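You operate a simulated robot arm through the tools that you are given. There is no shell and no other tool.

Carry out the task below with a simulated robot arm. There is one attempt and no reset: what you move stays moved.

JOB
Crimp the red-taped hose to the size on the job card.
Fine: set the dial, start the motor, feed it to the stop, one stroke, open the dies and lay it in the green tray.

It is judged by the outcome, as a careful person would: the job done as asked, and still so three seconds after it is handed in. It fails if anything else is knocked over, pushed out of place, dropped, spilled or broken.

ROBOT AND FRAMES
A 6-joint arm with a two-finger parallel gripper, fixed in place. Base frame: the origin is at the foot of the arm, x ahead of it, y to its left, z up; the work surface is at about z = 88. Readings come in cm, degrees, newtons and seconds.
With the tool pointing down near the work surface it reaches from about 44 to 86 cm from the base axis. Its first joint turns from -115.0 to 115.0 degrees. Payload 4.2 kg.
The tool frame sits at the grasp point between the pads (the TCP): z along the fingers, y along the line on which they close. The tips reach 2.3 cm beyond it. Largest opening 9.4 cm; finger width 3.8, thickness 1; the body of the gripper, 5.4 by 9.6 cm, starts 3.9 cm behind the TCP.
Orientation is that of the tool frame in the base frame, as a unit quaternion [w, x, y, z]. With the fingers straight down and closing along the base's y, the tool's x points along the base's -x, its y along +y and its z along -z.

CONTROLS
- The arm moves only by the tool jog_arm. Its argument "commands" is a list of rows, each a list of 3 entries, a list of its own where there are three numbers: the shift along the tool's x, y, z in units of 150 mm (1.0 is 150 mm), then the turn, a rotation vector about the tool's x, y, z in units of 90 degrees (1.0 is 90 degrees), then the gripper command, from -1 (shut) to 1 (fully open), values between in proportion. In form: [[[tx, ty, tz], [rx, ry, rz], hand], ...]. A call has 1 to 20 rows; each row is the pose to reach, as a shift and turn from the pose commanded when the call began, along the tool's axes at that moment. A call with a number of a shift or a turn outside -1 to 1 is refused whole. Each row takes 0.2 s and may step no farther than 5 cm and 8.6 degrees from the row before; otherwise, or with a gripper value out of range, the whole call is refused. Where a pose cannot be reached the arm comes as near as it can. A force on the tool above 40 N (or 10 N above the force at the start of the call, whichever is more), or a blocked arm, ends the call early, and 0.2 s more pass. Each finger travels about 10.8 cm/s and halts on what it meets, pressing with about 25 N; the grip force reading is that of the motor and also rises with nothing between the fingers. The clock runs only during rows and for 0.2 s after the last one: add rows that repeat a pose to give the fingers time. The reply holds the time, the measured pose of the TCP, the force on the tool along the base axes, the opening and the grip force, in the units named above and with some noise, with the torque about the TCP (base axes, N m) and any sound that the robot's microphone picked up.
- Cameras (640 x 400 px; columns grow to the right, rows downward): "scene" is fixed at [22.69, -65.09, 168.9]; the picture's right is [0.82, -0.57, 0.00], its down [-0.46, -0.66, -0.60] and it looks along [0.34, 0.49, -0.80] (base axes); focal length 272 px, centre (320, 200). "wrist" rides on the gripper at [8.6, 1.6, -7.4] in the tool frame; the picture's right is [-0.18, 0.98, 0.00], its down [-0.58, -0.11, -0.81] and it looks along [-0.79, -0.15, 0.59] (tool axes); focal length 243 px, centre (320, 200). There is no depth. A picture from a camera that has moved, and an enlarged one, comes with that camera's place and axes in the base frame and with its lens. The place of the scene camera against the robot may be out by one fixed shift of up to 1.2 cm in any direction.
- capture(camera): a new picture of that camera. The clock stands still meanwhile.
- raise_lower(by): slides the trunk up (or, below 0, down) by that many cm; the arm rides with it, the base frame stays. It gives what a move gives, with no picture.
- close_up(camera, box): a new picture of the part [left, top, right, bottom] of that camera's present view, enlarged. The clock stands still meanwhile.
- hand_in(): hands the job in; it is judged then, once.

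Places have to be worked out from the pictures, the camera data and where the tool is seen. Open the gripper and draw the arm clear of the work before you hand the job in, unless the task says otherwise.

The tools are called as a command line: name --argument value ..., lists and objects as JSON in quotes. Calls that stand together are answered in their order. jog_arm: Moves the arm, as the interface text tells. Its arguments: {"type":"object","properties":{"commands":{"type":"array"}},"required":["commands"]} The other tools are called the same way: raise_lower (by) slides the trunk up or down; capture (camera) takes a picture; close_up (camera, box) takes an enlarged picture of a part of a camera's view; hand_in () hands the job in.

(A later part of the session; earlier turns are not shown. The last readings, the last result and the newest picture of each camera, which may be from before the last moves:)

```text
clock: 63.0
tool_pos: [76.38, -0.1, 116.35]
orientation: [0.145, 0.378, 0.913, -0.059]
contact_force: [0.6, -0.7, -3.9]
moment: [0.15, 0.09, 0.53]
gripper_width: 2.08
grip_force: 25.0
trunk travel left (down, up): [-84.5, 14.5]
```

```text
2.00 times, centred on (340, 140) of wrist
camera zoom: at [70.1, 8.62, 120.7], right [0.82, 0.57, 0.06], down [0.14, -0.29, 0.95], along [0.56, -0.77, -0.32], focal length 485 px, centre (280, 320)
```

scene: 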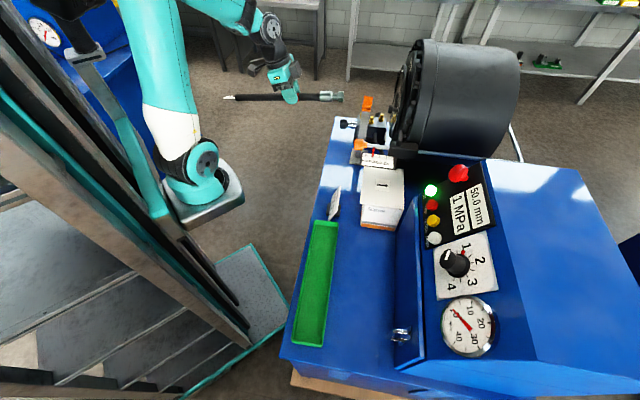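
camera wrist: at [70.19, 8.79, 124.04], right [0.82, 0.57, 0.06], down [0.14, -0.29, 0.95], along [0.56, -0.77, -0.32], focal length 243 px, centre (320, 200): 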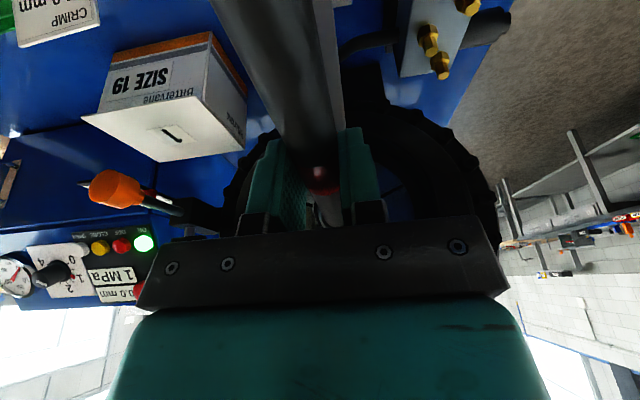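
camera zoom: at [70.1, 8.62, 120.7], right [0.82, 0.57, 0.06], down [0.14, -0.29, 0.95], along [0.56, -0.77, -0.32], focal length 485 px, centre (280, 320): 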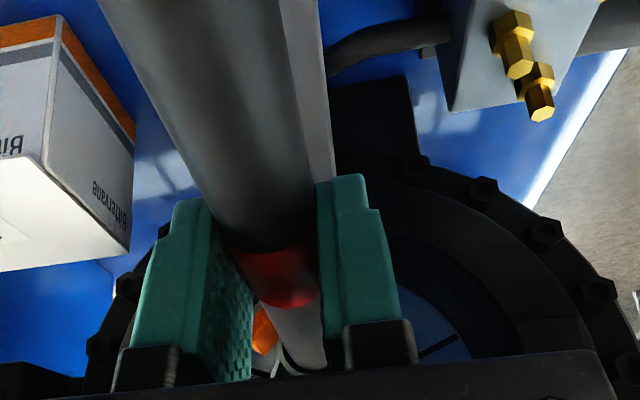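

Hose is nearly level with nose near z≈115.8. I feed forward 3.5 cm slowly (tip toward the ring).

jog_arm --commands '[[[-0.05, 0, 0.0151], [0, 0, 0], -1], [[-0.1, 0, 0.0302], [0, 0, 0], -1], [[-0.15, 0, 0.0453], [0, 0, 0], -1], [[-0.2, 0, 0.0604], [0, 0, 0], -1], [[-0.225, 0, 0.068], [0, 0, 0], -1]]'

close_up --camera "scene" --box '[290, 70, 450, 170]'

close_up --camera "wrist" --box '[200, 40, 480, 240]'

```text
clock: 64.2
tool_pos: [78.84, -2.59, 116.24]
orientation: [0.145, 0.377, 0.913, -0.059]
contact_force: [-0.2, -0.4, -3.3]
moment: [0.13, 0.12, -0.01]
gripper_width: 2.1
grip_force: 24.7
trunk travel left (down, up): [-84.5, 14.5]
```

```text
4.00 times, centred on (370, 120) of scene
camera zoom: at [22.69, -65.09, 168.9], right [0.82, -0.57, 0.0], down [-0.46, -0.66, -0.6], along [0.34, 0.49, -0.8], focal length 1086 px, centre (120, 520)
```

zoom: 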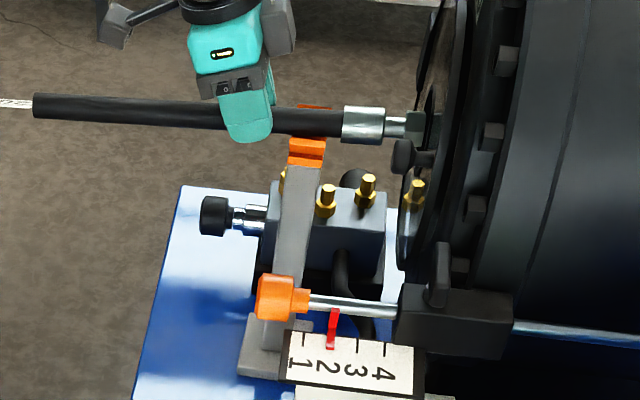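

```text
2.00 times, centred on (340, 140) of wrist
camera zoom: at [72.64, 6.08, 120.74], right [0.82, 0.57, 0.06], down [0.14, -0.29, 0.95], along [0.56, -0.77, -0.32], focal length 485 px, centre (280, 320)
```

zoom: 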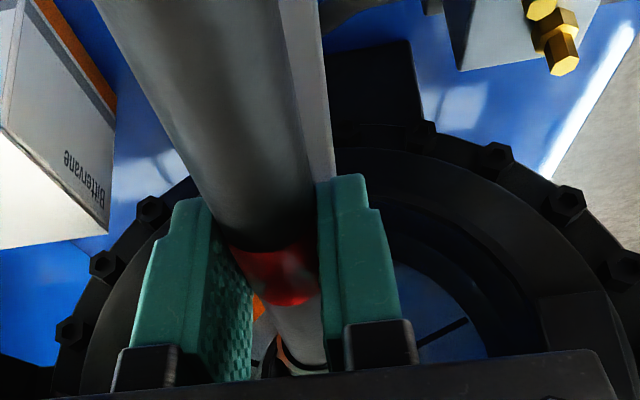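

The hose passes through the V, with ~1.3 cm between fingers and post. I advance 0.9 cm more and then lower in small steps until the V takes the load.

jog_arm --commands '[[[-0.03, 0, 0.009], [0, 0, 0], -1], [[-0.0575, 0, 0.0174], [0, 0, 0], -1], [[-0.0535, 0, 0.0306], [0, 0, 0], -1], [[-0.0495, 0, 0.0438], [0, 0, 0], -1]]'

close_up --camera "scene" --box '[310, 80, 430, 160]'

```text
clock: 65.2
tool_pos: [79.38, -3.3, 115.96]
orientation: [0.145, 0.378, 0.912, -0.059]
contact_force: [0.0, 0.2, -4.1]
moment: [0.1, 0.11, 0.01]
gripper_width: 2.08
grip_force: 25.4
trunk travel left (down, up): [-84.5, 14.5]
```

```text
5.00 times, centred on (370, 120) of scene
camera zoom: at [22.69, -65.09, 168.9], right [0.82, -0.57, 0.0], down [-0.46, -0.66, -0.6], along [0.34, 0.49, -0.8], focal length 1358 px, centre (70, 600)
```

zoom: 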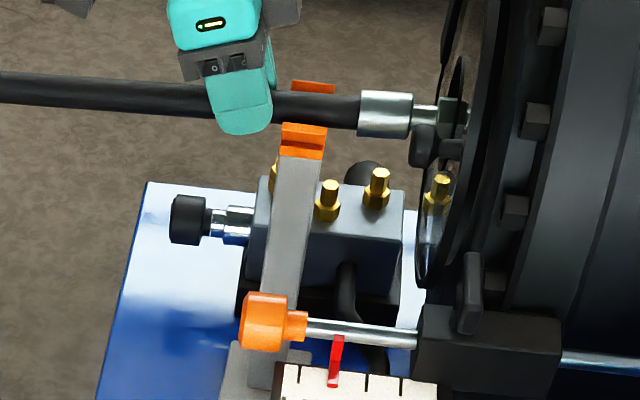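

Still no contact with the V. I lower another 1 cm in 0.25 cm steps, watching the vertical force.

jog_arm --commands '[[[0.0048, 0, 0.016], [0, 0, 0], -1], [[0.0096, 0, 0.032], [0, 0, 0], -1]]'

jog_arm --commands '[[[0.0048, 0, 0.016], [0, 0, 0], -1], [[0.0096, 0, 0.032], [0, 0, 0], -1]]'

close_up --camera "scene" --box '[270, 80, 430, 160]'

```text
clock: 65.8
tool_pos: [79.62, -3.15, 115.43]
orientation: [0.146, 0.378, 0.912, -0.059]
contact_force: [-0.1, 1.8, 0.6]
moment: [0.01, 0.02, -0.18]
gripper_width: 2.08
grip_force: 24.8
trunk travel left (down, up): [-84.5, 14.5]
```

```text
clock: 66.4
tool_pos: [79.59, -3.14, 115.23]
orientation: [0.148, 0.378, 0.912, -0.057]
contact_force: [-1.6, 3.1, 24.8]
moment: [-0.44, -0.4, -0.35]
gripper_width: 2.07
grip_force: 25.4
trunk travel left (down, up): [-84.5, 14.5]
```

```text
4.00 times, centred on (350, 120) of scene
camera zoom: at [22.69, -65.09, 168.9], right [0.82, -0.57, 0.0], down [-0.46, -0.66, -0.6], along [0.34, 0.49, -0.8], focal length 1086 px, centre (200, 520)
```

zoom: 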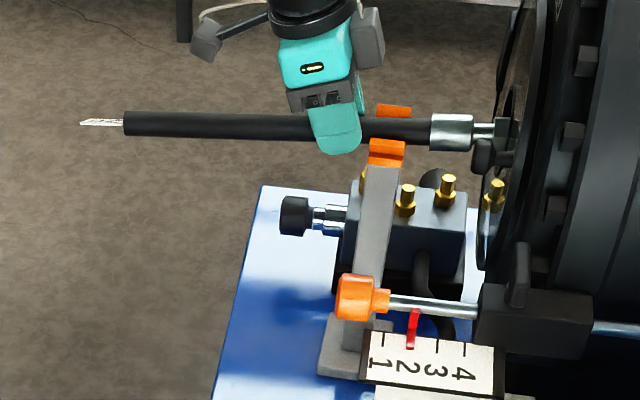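

The V now carries the hose (seated, TCP z≈115.3); nose ≈ z 115.2, matching the bore axis, and V spans b≈61.7–64.3 which is under the CG. I ease up 0.2 cm and open the fingers only slightly to see whether the hose stays put.

jog_arm --commands '[[[-0.0038, 0, -0.0128], [0, 0, 0], -1], [[-0.0038, 0, -0.0128], [0, 0, 0], -0.45], [[-0.0038, 0, -0.0128], [0, 0, 0], -0.42]]'

close_up --camera "scene" --box '[270, 80, 430, 160]'

capture --camera "wrist"

```text
clock: 67.2
tool_pos: [79.5, -3.06, 115.04]
orientation: [0.145, 0.378, 0.912, -0.06]
contact_force: [-0.5, -0.6, -0.2]
moment: [0.04, 0.0, 0.0]
gripper_width: 2.73
grip_force: 0.0
trunk travel left (down, up): [-84.5, 14.5]
```

```text
4.00 times, centred on (350, 120) of scene
camera zoom: at [22.69, -65.09, 168.9], right [0.82, -0.57, 0.0], down [-0.46, -0.66, -0.6], along [0.34, 0.49, -0.8], focal length 1086 px, centre (200, 520)
```

zoom: 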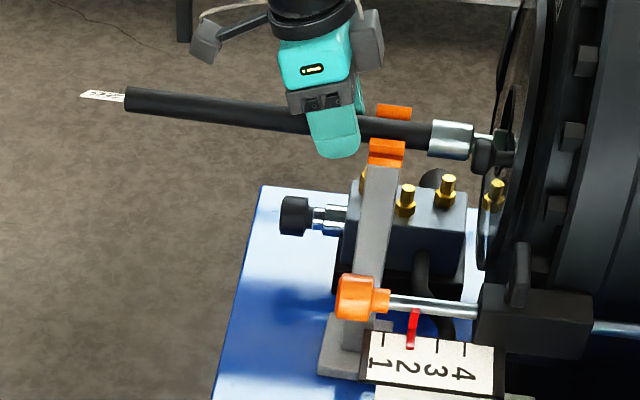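

```text
taken
camera wrist: at [73.29, 5.54, 119.48], right [0.82, 0.57, 0.06], down [0.14, -0.29, 0.95], along [0.56, -0.77, -0.32], focal length 243 px, centre (320, 200)
```

wrist: 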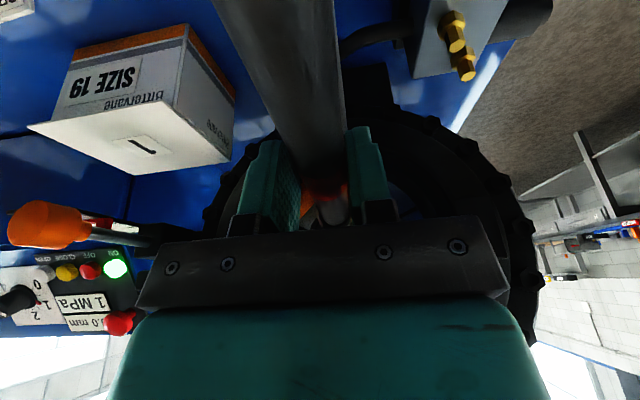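

The nose dipped to ~4° down. I wait one more short step to see whether it has come to rest.

jog_arm --commands '[[[0, 0, 0], [0, 0, 0], -0.42]]'

close_up --camera "scene" --box '[270, 80, 430, 160]'

```text
clock: 67.6
tool_pos: [79.58, -3.17, 115.17]
orientation: [0.144, 0.378, 0.913, -0.059]
contact_force: [0.3, -0.7, -0.3]
moment: [-0.01, 0.01, 0.01]
gripper_width: 2.73
grip_force: 0.1
trunk travel left (down, up): [-84.5, 14.5]
```

```text
4.00 times, centred on (350, 120) of scene
camera zoom: at [22.69, -65.09, 168.9], right [0.82, -0.57, 0.0], down [-0.46, -0.66, -0.6], along [0.34, 0.49, -0.8], focal length 1086 px, centre (200, 520)
```

zoom: 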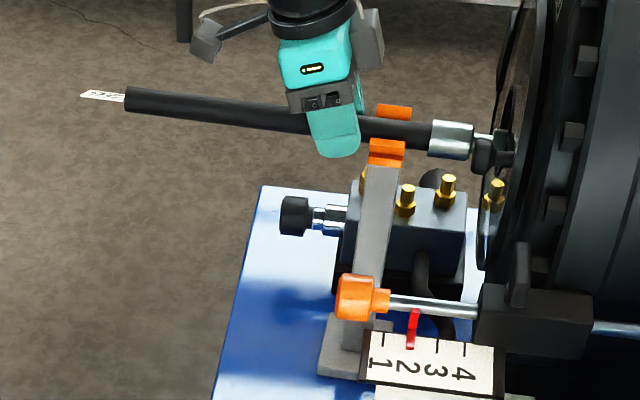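

It is at rest on the V and ring. I open, back up 8 cm along the hose toward the tail while untilting the tool.

jog_arm --commands '[[[0, 0, 0], [0, 0, 0], -0.1], [[0, 0, 0], [0, 0, 0], 0.2], [[0.1, 0, -0.03], [0, 0.03, 0], 0.2], [[0.2, 0, -0.06], [0, 0.06, 0], 0.2], [[0.3, 0, -0.09], [0, 0.1, 0], 0.2], [[0.4, 0, -0.12], [0, 0.15, 0], 0.2], [[0.517, 0, -0.156], [0, 0.187, 0], 0.2], [[0.517, 0, -0.156], [0, 0.187, 0], 0.2]]'

close_up --camera "scene" --box '[270, 80, 430, 160]'

capture --camera "wrist"

```text
clock: 69.4
tool_pos: [73.63, 2.5, 114.92]
orientation: [0.009, 0.383, 0.924, -0.003]
contact_force: [0.1, -0.7, -0.5]
moment: [0.01, -0.02, 0.02]
gripper_width: 5.62
grip_force: 0.1
trunk travel left (down, up): [-84.5, 14.5]
```

```text
4.00 times, centred on (350, 120) of scene
camera zoom: at [22.69, -65.09, 168.9], right [0.82, -0.57, 0.0], down [-0.46, -0.66, -0.6], along [0.34, 0.49, -0.8], focal length 1086 px, centre (200, 520)
```

zoom: 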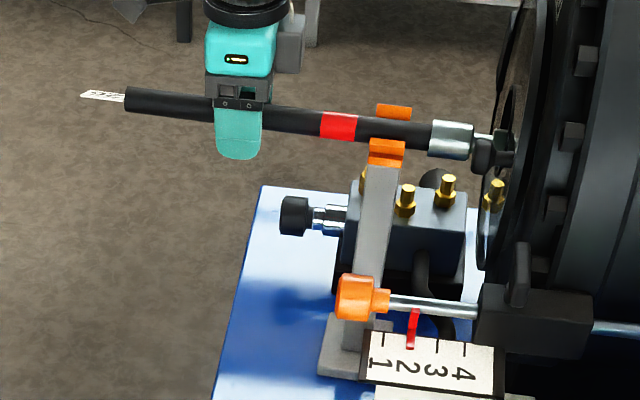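

```text
taken
camera wrist: at [68.7, 10.03, 122.26], right [0.83, 0.56, 0.01], down [0.32, -0.48, 0.82], along [0.46, -0.67, -0.58], focal length 243 px, centre (320, 200)
```

wrist: 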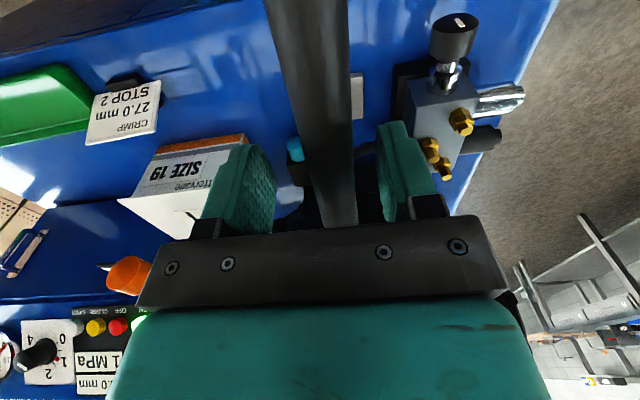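

Hose undisturbed. I align laterally, grip at d≈24, and lower the tail 0.9 cm so the nose lifts about the V to bore height.

jog_arm --commands '[[[0, 0.018, 0], [0, 0, 0], -0.2], [[0, 0.018, 0], [0, 0, 0], -0.7], [[0, 0.018, 0], [0, 0, 0], -1], [[0, 0.018, 0], [0, 0, 0], -1], [[0, 0.018, 0], [0, 0, 0], -1]]'

jog_arm --commands '[[[0, 0, 0.02], [0, 0, 0], -1], [[0, 0, 0.04], [0, 0, 0], -1], [[0, 0, 0.06], [0, 0, 0], -1]]'

close_up --camera "scene" --box '[270, 80, 430, 160]'

capture --camera "wrist"

```text
clock: 70.6
tool_pos: [74.02, 2.67, 114.92]
orientation: [0.01, 0.383, 0.924, -0.002]
contact_force: [-5.6, -1.6, 0.5]
moment: [-0.06, 0.03, -0.78]
gripper_width: 2.13
grip_force: 25.2
trunk travel left (down, up): [-84.5, 14.5]
```

```text
clock: 71.4
tool_pos: [73.84, 2.65, 114.13]
orientation: [0.011, 0.383, 0.924, -0.002]
contact_force: [-3.8, -3.1, 11.6]
moment: [-0.76, -0.73, -0.59]
gripper_width: 2.18
grip_force: 24.8
trunk travel left (down, up): [-84.5, 14.5]
```

```text
4.00 times, centred on (350, 120) of scene
camera zoom: at [22.69, -65.09, 168.9], right [0.82, -0.57, 0.0], down [-0.46, -0.66, -0.6], along [0.34, 0.49, -0.8], focal length 1086 px, centre (200, 520)
```

zoom: 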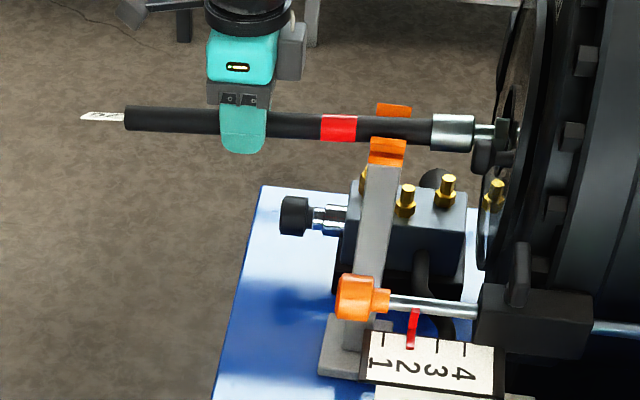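

```text
taken
camera wrist: at [68.93, 10.12, 121.46], right [0.83, 0.56, 0.01], down [0.32, -0.48, 0.82], along [0.47, -0.67, -0.57], focal length 243 px, centre (320, 200)
```

wrist: 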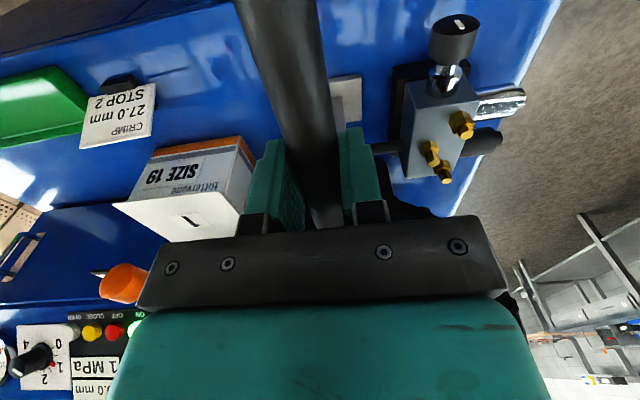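

Nose is ~3° up, tip at bore height. I feed forward 2.5 cm slowly, raising slightly to keep pitch constant about the V.

jog_arm --commands '[[[-0.04, 0, -0.008], [0, 0, 0], -1], [[-0.08, 0, -0.011], [0, 0, 0], -1], [[-0.12, 0, -0.014], [0, 0, 0], -1], [[-0.16, 0, -0.017], [0, 0, 0], -1]]'

close_up --camera "scene" --box '[290, 80, 450, 160]'

```text
clock: 72.4
tool_pos: [75.63, 0.95, 114.32]
orientation: [0.01, 0.383, 0.924, -0.003]
contact_force: [-6.9, -0.5, 10.4]
moment: [-0.7, -0.7, -0.63]
gripper_width: 2.12
grip_force: 25.2
trunk travel left (down, up): [-84.5, 14.5]
```

```text
4.00 times, centred on (370, 120) of scene
camera zoom: at [22.69, -65.09, 168.9], right [0.82, -0.57, 0.0], down [-0.46, -0.66, -0.6], along [0.34, 0.49, -0.8], focal length 1086 px, centre (120, 520)
```

zoom: 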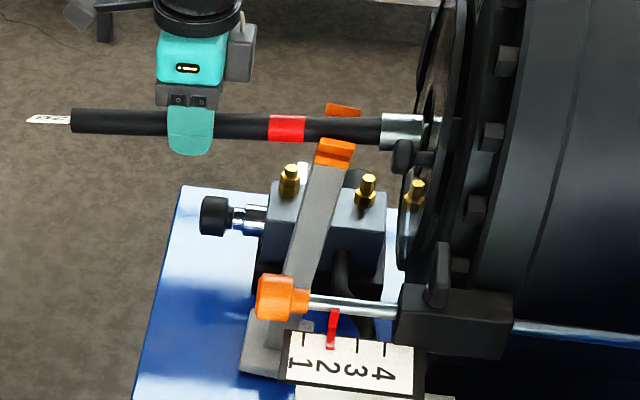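

The V post is leaning forward, dragged by the hose because I was pressing it down too hard. I immediately raise the grip to unload the V and see whether the post springs back.

jog_arm --commands '[[[0, 0, -0.015], [0, 0, 0], -1], [[0, 0, -0.03], [0, 0, 0], -1], [[0, 0, -0.045], [0, 0, 0], -1]]'

close_up --camera "scene" --box '[290, 80, 450, 160]'

close_up --camera "scene" --box '[330, 100, 410, 180]'

```text
clock: 73.2
tool_pos: [75.71, 1.11, 114.91]
orientation: [0.01, 0.382, 0.924, -0.003]
contact_force: [0.4, -0.2, -3.7]
moment: [0.36, 0.32, -0.01]
gripper_width: 2.13
grip_force: 25.0
trunk travel left (down, up): [-84.5, 14.5]
```

```text
4.00 times, centred on (370, 120) of scene
camera zoom: at [22.69, -65.09, 168.9], right [0.82, -0.57, 0.0], down [-0.46, -0.66, -0.6], along [0.34, 0.49, -0.8], focal length 1086 px, centre (120, 520)
```

zoom: 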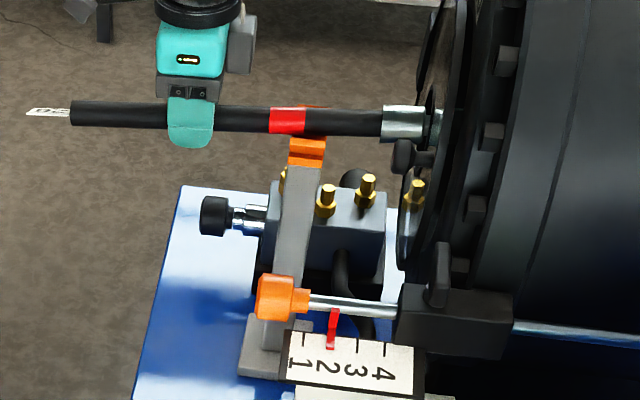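

```text
5.00 times, centred on (370, 140) of scene
camera zoom: at [22.69, -65.09, 168.9], right [0.82, -0.57, 0.0], down [-0.46, -0.66, -0.6], along [0.34, 0.49, -0.8], focal length 1358 px, centre (70, 500)
```

zoom: 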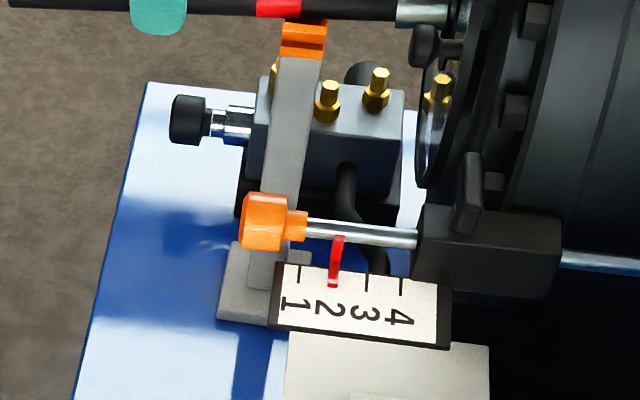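

The post sprang back upright — good. With the V unloaded (force −3.7 N is just the hose weight), I feed forward in small steps at this height.

jog_arm --commands '[[[-0.05, 0, 0], [0, 0, 0], -1], [[-0.1, 0, 0], [0, 0, 0], -1], [[-0.15, 0, 0], [0, 0, 0], -1]]'

close_up --camera "scene" --box '[290, 80, 450, 160]'

```text
clock: 74.0
tool_pos: [77.21, -0.58, 115.04]
orientation: [0.01, 0.383, 0.924, -0.003]
contact_force: [-0.9, 0.3, -3.3]
moment: [0.34, 0.33, -0.03]
gripper_width: 2.13
grip_force: 24.9
trunk travel left (down, up): [-84.5, 14.5]
```

```text
4.00 times, centred on (370, 120) of scene
camera zoom: at [22.69, -65.09, 168.9], right [0.82, -0.57, 0.0], down [-0.46, -0.66, -0.6], along [0.34, 0.49, -0.8], focal length 1086 px, centre (120, 520)
```

zoom: 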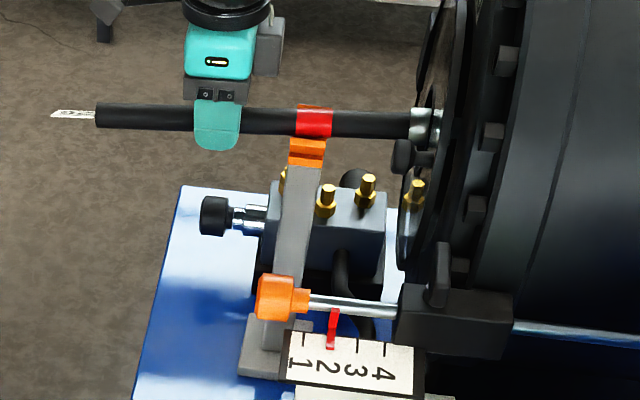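

Post upright, no load. The hose is ~4.5° nose-up, so I pitch down 3° to keep the tip centred, then feed 1.5 cm more.

jog_arm --commands '[[[0, 0, 0], [0, 0.017, 0], -1], [[0, 0, 0], [0, 0.033, 0], -1], [[-0.05, 0, 0], [0, 0.033, 0], -1], [[-0.1, 0, 0], [0, 0.033, 0], -1]]'

close_up --camera "scene" --box '[290, 80, 450, 160]'

capture --camera "wrist"

```text
clock: 75.0
tool_pos: [78.24, -1.61, 114.97]
orientation: [-0.013, 0.383, 0.924, 0.007]
contact_force: [0.8, -0.2, -3.5]
moment: [0.32, 0.3, -0.03]
gripper_width: 2.12
grip_force: 24.7
trunk travel left (down, up): [-84.5, 14.5]
```

```text
4.00 times, centred on (370, 120) of scene
camera zoom: at [22.69, -65.09, 168.9], right [0.82, -0.57, 0.0], down [-0.46, -0.66, -0.6], along [0.34, 0.49, -0.8], focal length 1086 px, centre (120, 520)
```

zoom: 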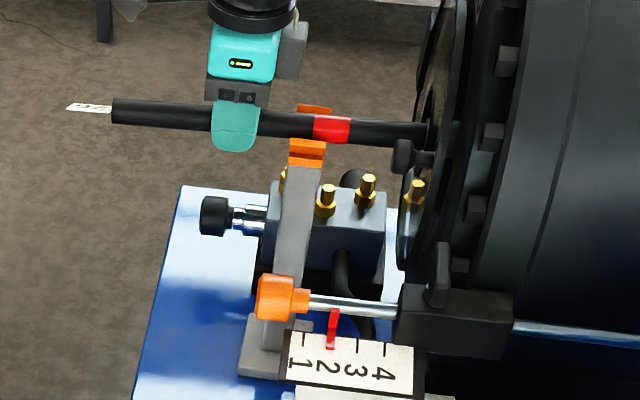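

```text
taken
camera wrist: at [73.59, 5.55, 122.84], right [0.83, 0.56, 0.0], down [0.35, -0.51, 0.79], along [0.44, -0.65, -0.62], focal length 243 px, centre (320, 200)
```

wrist: 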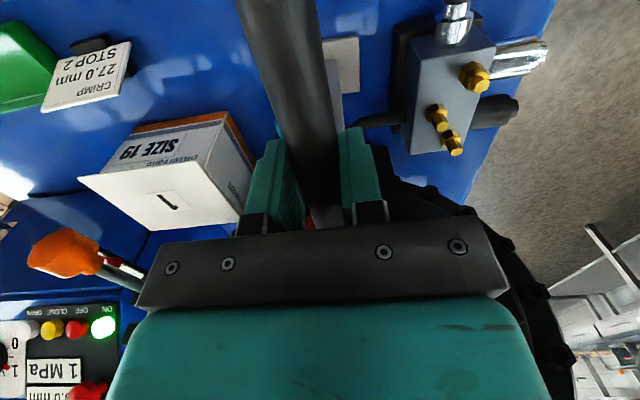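

Pitch is now ~1° nose-up and tip ≈ b 80. I feed another 2 cm in 0.5 cm steps, watching for the stop.

jog_arm --commands '[[[-0.035, 0, 0], [0, 0, 0], -1], [[-0.07, 0, 0], [0, 0, 0], -1], [[-0.105, 0, 0], [0, 0, 0], -1], [[-0.13, 0, 0], [0, 0, 0], -1]]'

close_up --camera "scene" --box '[290, 80, 450, 160]'

```text
clock: 76.0
tool_pos: [79.74, -3.03, 115.1]
orientation: [-0.016, 0.382, 0.924, 0.007]
contact_force: [-0.3, 0.7, -3.0]
moment: [0.28, 0.29, -0.03]
gripper_width: 2.13
grip_force: 24.7
trunk travel left (down, up): [-84.5, 14.5]
```

```text
4.00 times, centred on (370, 120) of scene
camera zoom: at [22.69, -65.09, 168.9], right [0.82, -0.57, 0.0], down [-0.46, -0.66, -0.6], along [0.34, 0.49, -0.8], focal length 1086 px, centre (120, 520)
```

zoom: 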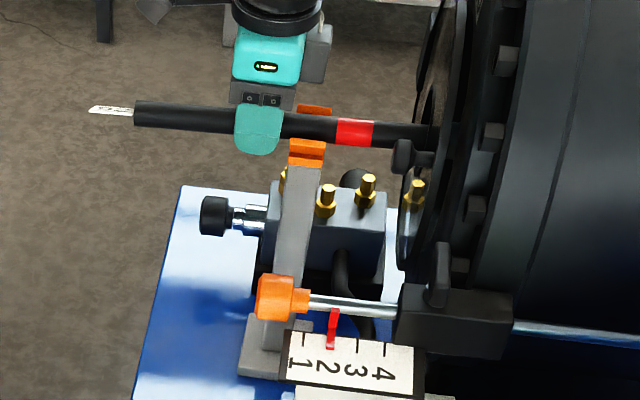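

No stop contact yet; fingers are 0.5 cm short of the V, tip ≈ b 82. I lower gently until the V just takes weight, then release.

jog_arm --commands '[[[0, 0, 0.015], [0, 0, 0], -1], [[0, 0, 0.03], [0, 0, 0], -1]]'

```text
clock: 76.6
tool_pos: [79.73, -3.14, 115.01]
orientation: [-0.01, 0.384, 0.923, 0.008]
contact_force: [-4.2, -0.7, 22.0]
moment: [-0.6, -0.86, -0.16]
gripper_width: 2.13
grip_force: 25.1
trunk travel left (down, up): [-84.5, 14.5]
```

V contact reached; I ease back up 0.3 cm and release.

jog_arm --commands '[[[0, 0, -0.02], [0, 0, 0], -1], [[0, 0, -0.02], [0, 0, 0], -0.45], [[0, 0, -0.02], [0, 0, 0], -0.42]]'

close_up --camera "scene" --box '[290, 80, 450, 160]'

```text
clock: 77.4
tool_pos: [79.75, -3.04, 114.9]
orientation: [-0.014, 0.382, 0.924, 0.006]
contact_force: [0.0, 0.3, 0.2]
moment: [0.01, -0.01, -0.02]
gripper_width: 2.75
grip_force: 0.1
trunk travel left (down, up): [-84.5, 14.5]
```

```text
4.00 times, centred on (370, 120) of scene
camera zoom: at [22.69, -65.09, 168.9], right [0.82, -0.57, 0.0], down [-0.46, -0.66, -0.6], along [0.34, 0.49, -0.8], focal length 1086 px, centre (120, 520)
```

zoom: 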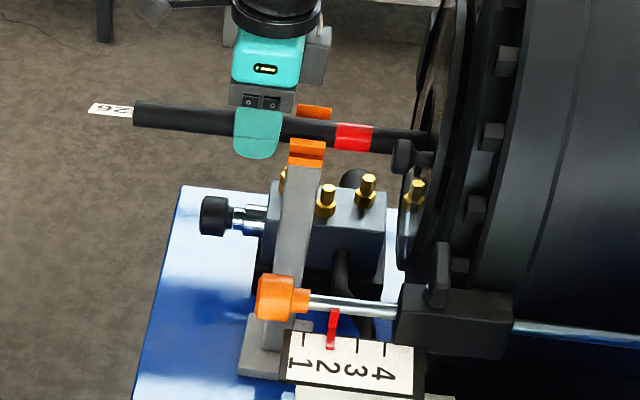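

Stable on V and dies. I open wider, back up 7 cm along the hose, and regrip near the tail.

jog_arm --commands '[[[0, 0, 0], [0, 0, 0], 0], [[0, 0, 0], [0, 0, 0], 0.2], [[0.12, 0, 0], [0, 0, 0], 0.2], [[0.24, 0, 0], [0, 0, 0], 0.2], [[0.36, 0, 0], [0, 0, 0], 0.2], [[0.467, 0, 0], [0, 0, 0], 0.2], [[0.467, 0, 0], [0, 0, 0], 0.2]]'

capture --camera "wrist"

close_up --camera "scene" --box '[290, 80, 450, 160]'

```text
clock: 79.0
tool_pos: [74.73, 1.9, 115.17]
orientation: [-0.014, 0.383, 0.924, 0.006]
contact_force: [-0.1, 0.1, -0.8]
moment: [0.01, -0.01, 0.03]
gripper_width: 5.65
grip_force: 0.1
trunk travel left (down, up): [-84.5, 14.5]
```

```text
taken
camera wrist: at [70.0, 9.01, 122.89], right [0.83, 0.56, 0.0], down [0.35, -0.51, 0.79], along [0.44, -0.65, -0.62], focal length 243 px, centre (320, 200)
```

wrist: 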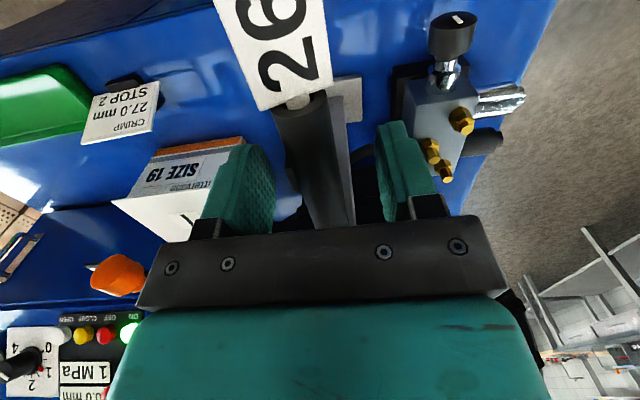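

```text
4.00 times, centred on (370, 120) of scene
camera zoom: at [22.69, -65.09, 168.9], right [0.82, -0.57, 0.0], down [-0.46, -0.66, -0.6], along [0.34, 0.49, -0.8], focal length 1086 px, centre (120, 520)
```

zoom: 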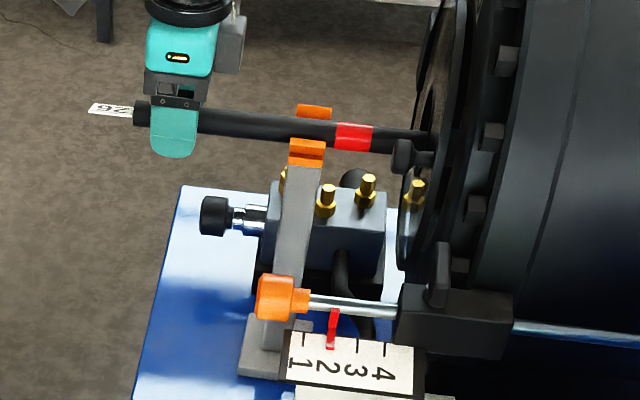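

I grip the tail and feed forward gently, watching the push force and the post.

jog_arm --commands '[[[0, 0.01, 0], [0, 0, 0], -0.3], [[0, 0.01, 0], [0, 0, 0], -0.8], [[0, 0.01, 0], [0, 0, 0], -1], [[0, 0.01, 0], [0, 0, 0], -1]]'

jog_arm --commands '[[[-0.033, 0, 0.001], [0, 0, 0], -1], [[-0.067, 0, 0.002], [0, 0, 0], -1], [[-0.1, 0, 0.003], [0, 0, 0], -1]]'

close_up --camera "scene" --box '[290, 80, 450, 160]'

```text
clock: 80.0
tool_pos: [74.75, 1.9, 115.15]
orientation: [-0.014, 0.384, 0.923, 0.007]
contact_force: [-3.6, -2.0, 1.3]
moment: [0.09, 0.17, -0.78]
gripper_width: 2.16
grip_force: 24.8
trunk travel left (down, up): [-84.5, 14.5]
```

```text
clock: 80.8
tool_pos: [75.92, 0.86, 115.17]
orientation: [-0.012, 0.383, 0.923, 0.007]
contact_force: [-8.7, -0.7, 15.1]
moment: [-0.9, -0.62, -0.73]
gripper_width: 2.14
grip_force: 24.9
trunk travel left (down, up): [-84.5, 14.5]
```

```text
4.00 times, centred on (370, 120) of scene
camera zoom: at [22.69, -65.09, 168.9], right [0.82, -0.57, 0.0], down [-0.46, -0.66, -0.6], along [0.34, 0.49, -0.8], focal length 1086 px, centre (120, 520)
```

zoom: 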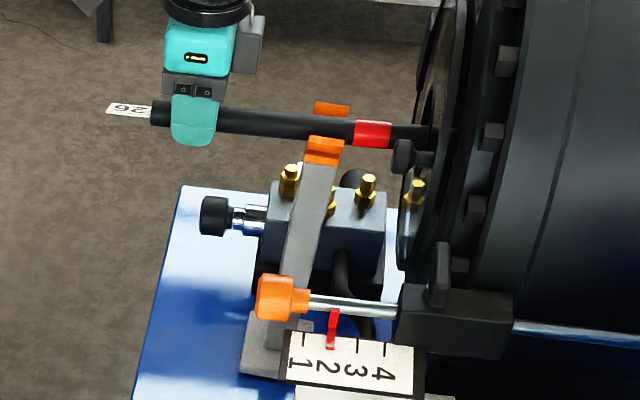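

The post is being dragged again; I raise the tail 0.7 cm so the hose is carried by gripper and dies only, letting the post spring back.

jog_arm --commands '[[[0, 0, -0.015], [0, 0, 0], -1], [[0, 0, -0.03], [0, 0, 0], -1], [[0, 0, -0.047], [0, 0, 0], -1]]'

close_up --camera "scene" --box '[290, 80, 450, 160]'

```text
clock: 81.6
tool_pos: [75.93, 0.9, 115.63]
orientation: [-0.014, 0.383, 0.923, 0.006]
contact_force: [0.0, -0.6, -2.8]
moment: [0.48, 0.64, -0.36]
gripper_width: 2.16
grip_force: 25.1
trunk travel left (down, up): [-84.5, 14.5]
```

```text
4.00 times, centred on (370, 120) of scene
camera zoom: at [22.69, -65.09, 168.9], right [0.82, -0.57, 0.0], down [-0.46, -0.66, -0.6], along [0.34, 0.49, -0.8], focal length 1086 px, centre (120, 520)
```

zoom: 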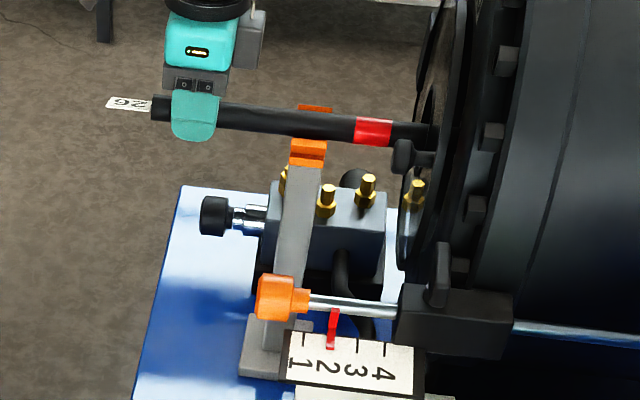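

Post is back. I feed forward 2 cm with a slight further rise to keep clear of the V.

jog_arm --commands '[[[0, 0, -0.013], [0, 0, 0], -1], [[-0.033, 0, -0.018], [0, 0, 0], -1], [[-0.067, 0, -0.02], [0, 0, 0], -1], [[-0.1, 0, -0.022], [0, 0, 0], -1], [[-0.133, 0, -0.024], [0, 0, 0], -1]]'

close_up --camera "scene" --box '[290, 80, 450, 160]'

```text
clock: 82.8
tool_pos: [77.12, -0.25, 115.94]
orientation: [-0.016, 0.381, 0.924, 0.006]
contact_force: [-24.6, 19.9, -2.3]
moment: [0.27, 0.27, -0.84]
gripper_width: 2.13
grip_force: 24.7
trunk travel left (down, up): [-84.5, 14.5]
```

```text
4.00 times, centred on (370, 120) of scene
camera zoom: at [22.69, -65.09, 168.9], right [0.82, -0.57, 0.0], down [-0.46, -0.66, -0.6], along [0.34, 0.49, -0.8], focal length 1086 px, centre (120, 520)
```

zoom: 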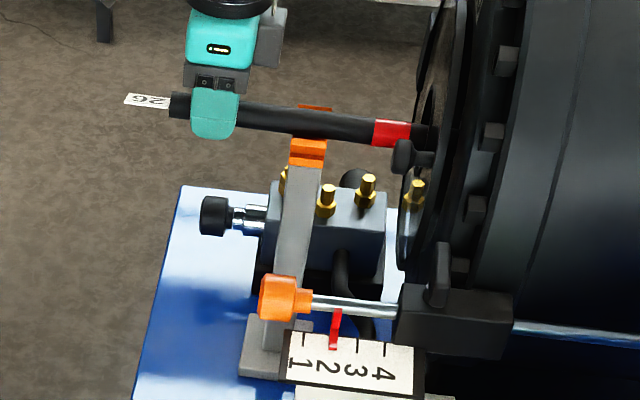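

Back-pressure of 31 N: the tip has hit the stop, and the stop rod/pointer has shifted ~0.3 cm. I immediately back off 0.4 cm and check the pointer.

jog_arm --commands '[[[0.013, 0, 0], [0, 0, 0], -1], [[0.027, 0, 0], [0, 0, 0], -1]]'

close_up --camera "scene" --box '[340, 130, 420, 180]'

close_up --camera "scene" --box '[290, 80, 450, 160]'

```text
clock: 83.4
tool_pos: [77.22, -0.4, 116.13]
orientation: [-0.013, 0.384, 0.923, 0.008]
contact_force: [0.4, 2.9, -2.1]
moment: [0.07, -0.09, 0.7]
gripper_width: 2.09
grip_force: 24.9
trunk travel left (down, up): [-84.5, 14.5]
```

```text
8.00 times, centred on (380, 155) of scene
camera zoom: at [22.69, -65.09, 168.9], right [0.82, -0.57, 0.0], down [-0.46, -0.66, -0.6], along [0.34, 0.49, -0.8], focal length 2172 px, centre (-160, 560)
```

zoom: 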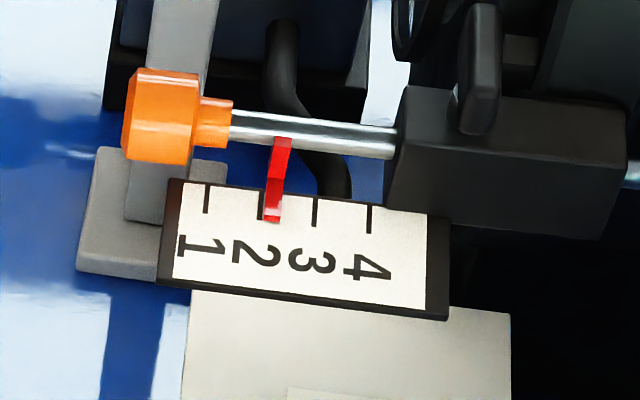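

```text
4.00 times, centred on (370, 120) of scene
camera zoom: at [22.69, -65.09, 168.9], right [0.82, -0.57, 0.0], down [-0.46, -0.66, -0.6], along [0.34, 0.49, -0.8], focal length 1086 px, centre (120, 520)
```

zoom: 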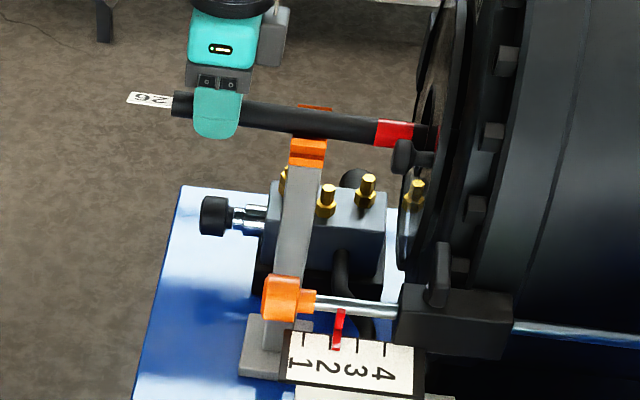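

The pointer slid to ~2.2 and stayed there, so I nudged the stop off its mark and must restore it to 2. First I withdraw the hose 1.2 cm, lower it lightly onto the V and release it.

jog_arm --commands '[[[0.027, 0, 0], [0, 0, 0], -1], [[0.053, 0, 0], [0, 0, 0], -1], [[0.08, 0, 0], [0, 0, 0], -1], [[0.08, 0, 0.015], [0, 0, 0], -1], [[0.08, 0, 0.03], [0, 0, 0], -1]]'

close_up --camera "scene" --box '[290, 80, 450, 160]'

```text
clock: 84.6
tool_pos: [76.27, 0.49, 115.71]
orientation: [-0.015, 0.382, 0.924, 0.007]
contact_force: [-0.9, -3.0, 1.9]
moment: [0.01, 0.04, -0.49]
gripper_width: 2.11
grip_force: 24.9
trunk travel left (down, up): [-84.5, 14.5]
```

```text
4.00 times, centred on (370, 120) of scene
camera zoom: at [22.69, -65.09, 168.9], right [0.82, -0.57, 0.0], down [-0.46, -0.66, -0.6], along [0.34, 0.49, -0.8], focal length 1086 px, centre (120, 520)
```

zoom: 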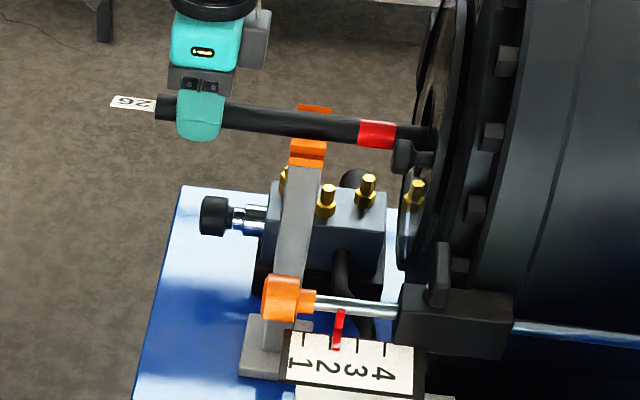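

The hose is resting (vertical force ~0). I release it and retreat upward.

jog_arm --commands '[[[0, 0, 0], [0, 0, 0], -0.45], [[0, 0, 0], [0, 0, 0], -0.3], [[0, 0, 0], [0, 0, 0], 0.1], [[0, 0, -0.1], [0, 0, 0], 0.2], [[0, 0, -0.3], [0, 0, 0], 0.2], [[0, 0, -0.5], [0, 0, 0], 0.2]]'

close_up --camera "scene" --box '[290, 80, 450, 160]'

close_up --camera "scene" --box '[340, 130, 420, 180]'

```text
clock: 86.0
tool_pos: [76.38, 0.48, 123.15]
orientation: [-0.013, 0.382, 0.924, 0.007]
contact_force: [-0.3, -0.1, -0.1]
moment: [0.01, 0.0, -0.03]
gripper_width: 5.64
grip_force: 0.1
trunk travel left (down, up): [-84.5, 14.5]
```

```text
4.00 times, centred on (370, 120) of scene
camera zoom: at [22.69, -65.09, 168.9], right [0.82, -0.57, 0.0], down [-0.46, -0.66, -0.6], along [0.34, 0.49, -0.8], focal length 1086 px, centre (120, 520)
```

zoom: 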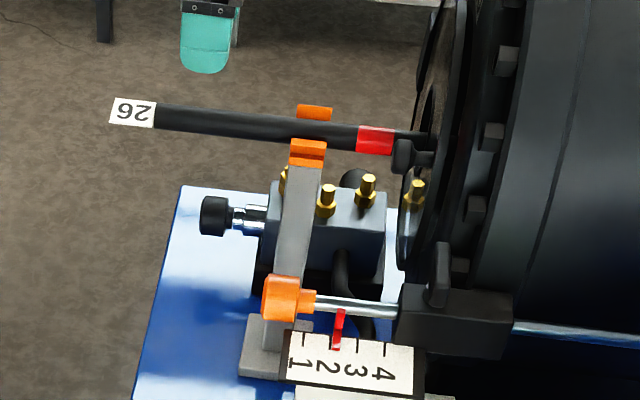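

```text
8.00 times, centred on (380, 155) of scene
camera zoom: at [22.69, -65.09, 168.9], right [0.82, -0.57, 0.0], down [-0.46, -0.66, -0.6], along [0.34, 0.49, -0.8], focal length 2172 px, centre (-160, 560)
```

zoom: 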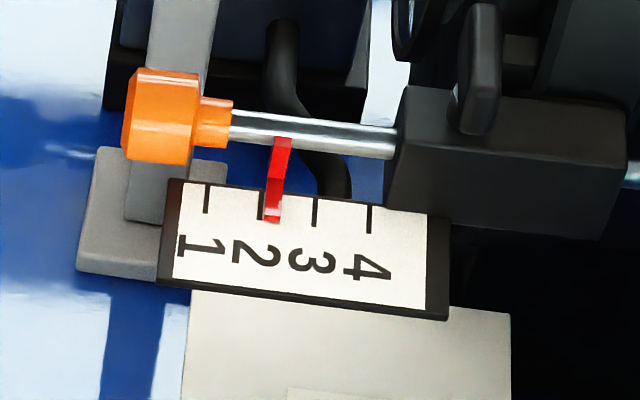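

Hose rests stably. Now to the stop's orange cap (a≈32.9, b≈63, z≈114.3): I move over at z≈123 and look.

jog_arm --commands '[[[0, -0.25, 0], [0, -0.02, 0], 0.2], [[0, -0.5, 0], [0, -0.02, 0], 0.2], [[0, -0.75, 0], [0, -0.02, 0], 0.2], [[0, -1.0, 0], [0, -0.02, 0], 0.2]]'

jog_arm --commands '[[[0, -0.2, 0], [0, 0, 0], 0.2], [[0, -0.43, 0], [0, 0, 0], 0.2], [[0, -0.43, 0], [0, 0, 0], 0.2]]'

capture --camera "wrist"

```text
clock: 87.0
tool_pos: [65.46, -10.19, 123.1]
orientation: [0.0, 0.383, 0.924, 0.001]
contact_force: [0.4, 0.3, 0.2]
moment: [-0.01, 0.0, -0.02]
gripper_width: 5.66
grip_force: 0.0
trunk travel left (down, up): [-84.5, 14.5]
```

```text
clock: 87.8
tool_pos: [60.93, -14.72, 123.12]
orientation: [0.0, 0.382, 0.924, 0.001]
contact_force: [0.0, -1.2, -0.3]
moment: [0.02, -0.01, 0.01]
gripper_width: 5.63
grip_force: 0.0
trunk travel left (down, up): [-84.5, 14.5]
```

```text
taken
camera wrist: at [56.09, -7.4, 130.58], right [0.83, 0.56, 0.0], down [0.33, -0.49, 0.81], along [0.46, -0.67, -0.59], focal length 243 px, centre (320, 200)
```

wrist: 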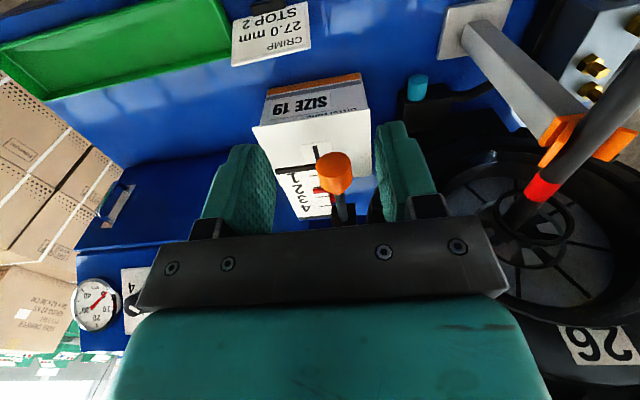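

I take close-ups of the cap/scale and the bore from here.

close_up --camera "wrist" --box '[260, 130, 400, 230]'

close_up --camera "wrist" --box '[450, 90, 640, 290]'

```text
4.00 times, centred on (330, 180) of wrist
camera zoom: at [56.09, -7.4, 130.58], right [0.83, 0.56, 0.0], down [0.33, -0.49, 0.81], along [0.46, -0.67, -0.59], focal length 970 px, centre (280, 280)
```

zoom: 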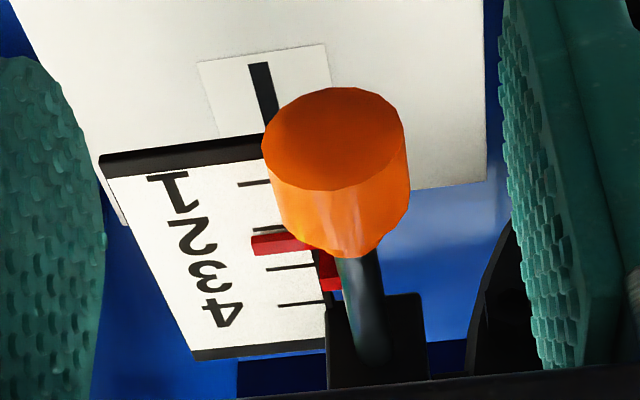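

```text
2.00 times, centred on (545, 190) of wrist
camera zoom: at [56.09, -7.4, 130.58], right [0.83, 0.56, 0.0], down [0.33, -0.49, 0.81], along [0.46, -0.67, -0.59], focal length 485 px, centre (-130, 220)
```

zoom: 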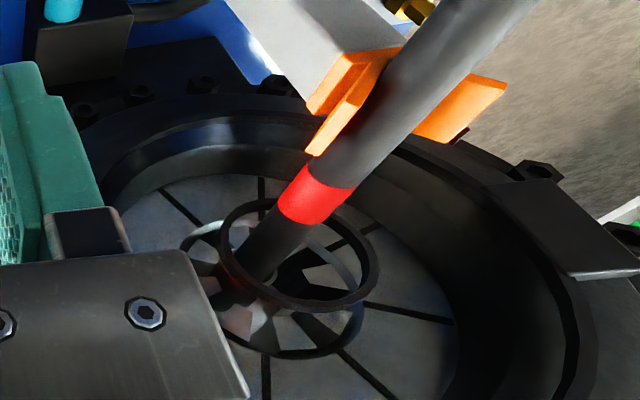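

The stop cap is on axis a≈32.5, z≈113.9, front at b≈61.6. I move over it and lower the open fingers around it.

jog_arm --commands '[[[-0.2, -0.005, 0], [0, 0, 0], 0.2], [[-0.4, -0.01, 0], [0, 0, 0], 0.2], [[-0.62, -0.01, 0], [0, 0, 0], 0.2], [[-0.62, -0.01, 0.15], [0, 0, 0], 0.2], [[-0.62, -0.01, 0.3], [0, 0, 0], 0.2], [[-0.62, -0.01, 0.3], [0, 0, 0], 0.2]]'

capture --camera "wrist"

close_up --camera "scene" --box '[310, 90, 430, 180]'

```text
clock: 89.2
tool_pos: [67.6, -21.31, 118.5]
orientation: [0.001, 0.383, 0.924, 0.0]
contact_force: [-0.8, -0.3, 0.4]
moment: [-0.03, 0.0, 0.01]
gripper_width: 5.66
grip_force: 0.0
trunk travel left (down, up): [-84.5, 14.5]
```

```text
taken
camera wrist: at [62.79, -13.99, 126.1], right [0.83, 0.56, 0.0], down [0.33, -0.49, 0.81], along [0.46, -0.67, -0.59], focal length 243 px, centre (320, 200)
```

wrist: 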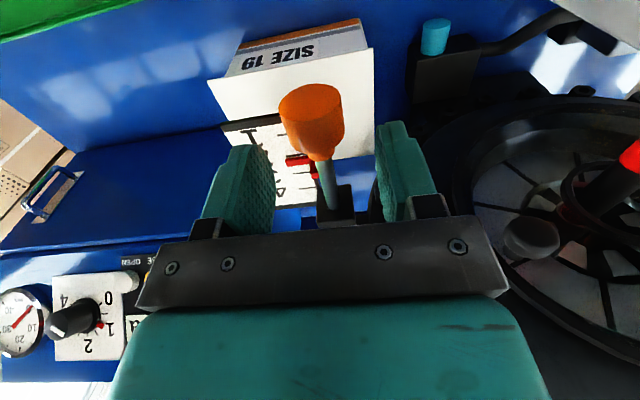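

```text
4.44 times, centred on (370, 135) of scene
camera zoom: at [22.69, -65.09, 168.9], right [0.82, -0.57, 0.0], down [-0.46, -0.66, -0.6], along [0.34, 0.49, -0.8], focal length 1207 px, centre (98, 489)
```

zoom: 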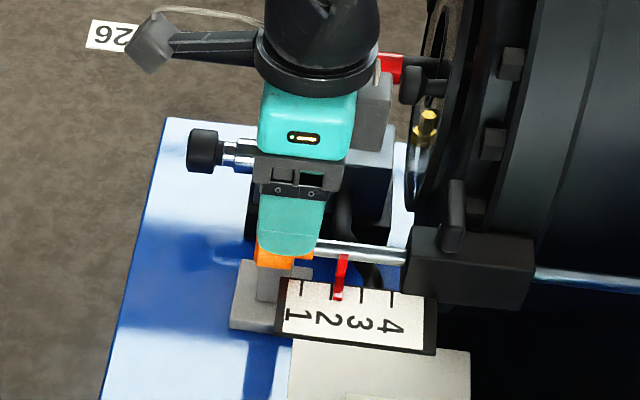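

The cap is ~0.4 cm to −a of centre. I adjust, lower to z≈114.6 and close on the cap.

jog_arm --commands '[[[0.037, -0.027, 0.08], [0, 0, 0], 0.2], [[0.037, -0.027, 0.17], [0, 0, 0], 0.2], [[0.037, -0.027, 0.26], [0, 0, 0], 0.2], [[0.037, -0.027, 0.26], [0, 0, 0], 0.2]]'

jog_arm --commands '[[[0, 0, 0], [0, 0, 0], 0], [[0, 0, 0], [0, 0, 0], -0.3], [[0, 0, 0], [0, 0, 0], -0.6], [[0, 0, 0], [0, 0, 0], -0.6]]'

capture --camera "wrist"

close_up --camera "scene" --box '[340, 130, 420, 180]'

```text
clock: 90.2
tool_pos: [66.99, -21.15, 114.88]
orientation: [0.001, 0.383, 0.924, 0.001]
contact_force: [-0.9, 0.1, 12.9]
moment: [-0.37, 0.3, -0.02]
gripper_width: 5.65
grip_force: 0.4
trunk travel left (down, up): [-84.5, 14.5]
```

```text
clock: 91.2
tool_pos: [67.06, -21.32, 114.81]
orientation: [0.001, 0.382, 0.924, 0.001]
contact_force: [1.4, -5.6, 21.4]
moment: [-0.85, 0.41, -0.02]
gripper_width: 3.57
grip_force: 19.2
trunk travel left (down, up): [-84.5, 14.5]
```

```text
taken
camera wrist: at [62.12, -13.88, 122.24], right [0.83, 0.56, 0.0], down [0.33, -0.49, 0.81], along [0.46, -0.67, -0.59], focal length 243 px, centre (320, 200)
```

wrist: 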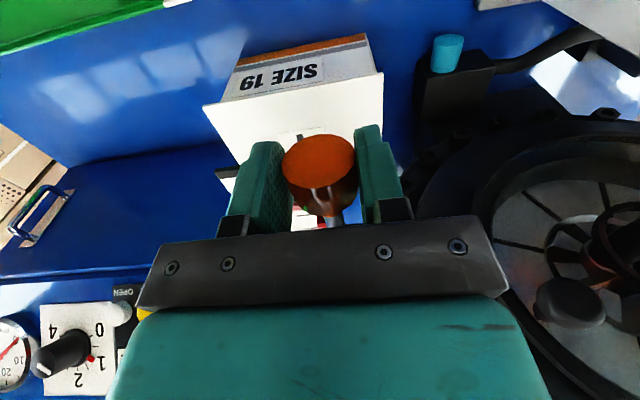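

```text
8.00 times, centred on (380, 155) of scene
camera zoom: at [22.69, -65.09, 168.9], right [0.82, -0.57, 0.0], down [-0.46, -0.66, -0.6], along [0.34, 0.49, -0.8], focal length 2172 px, centre (-160, 560)
```

zoom: 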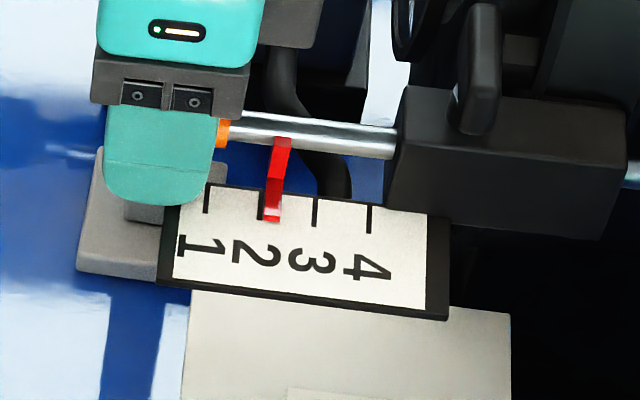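

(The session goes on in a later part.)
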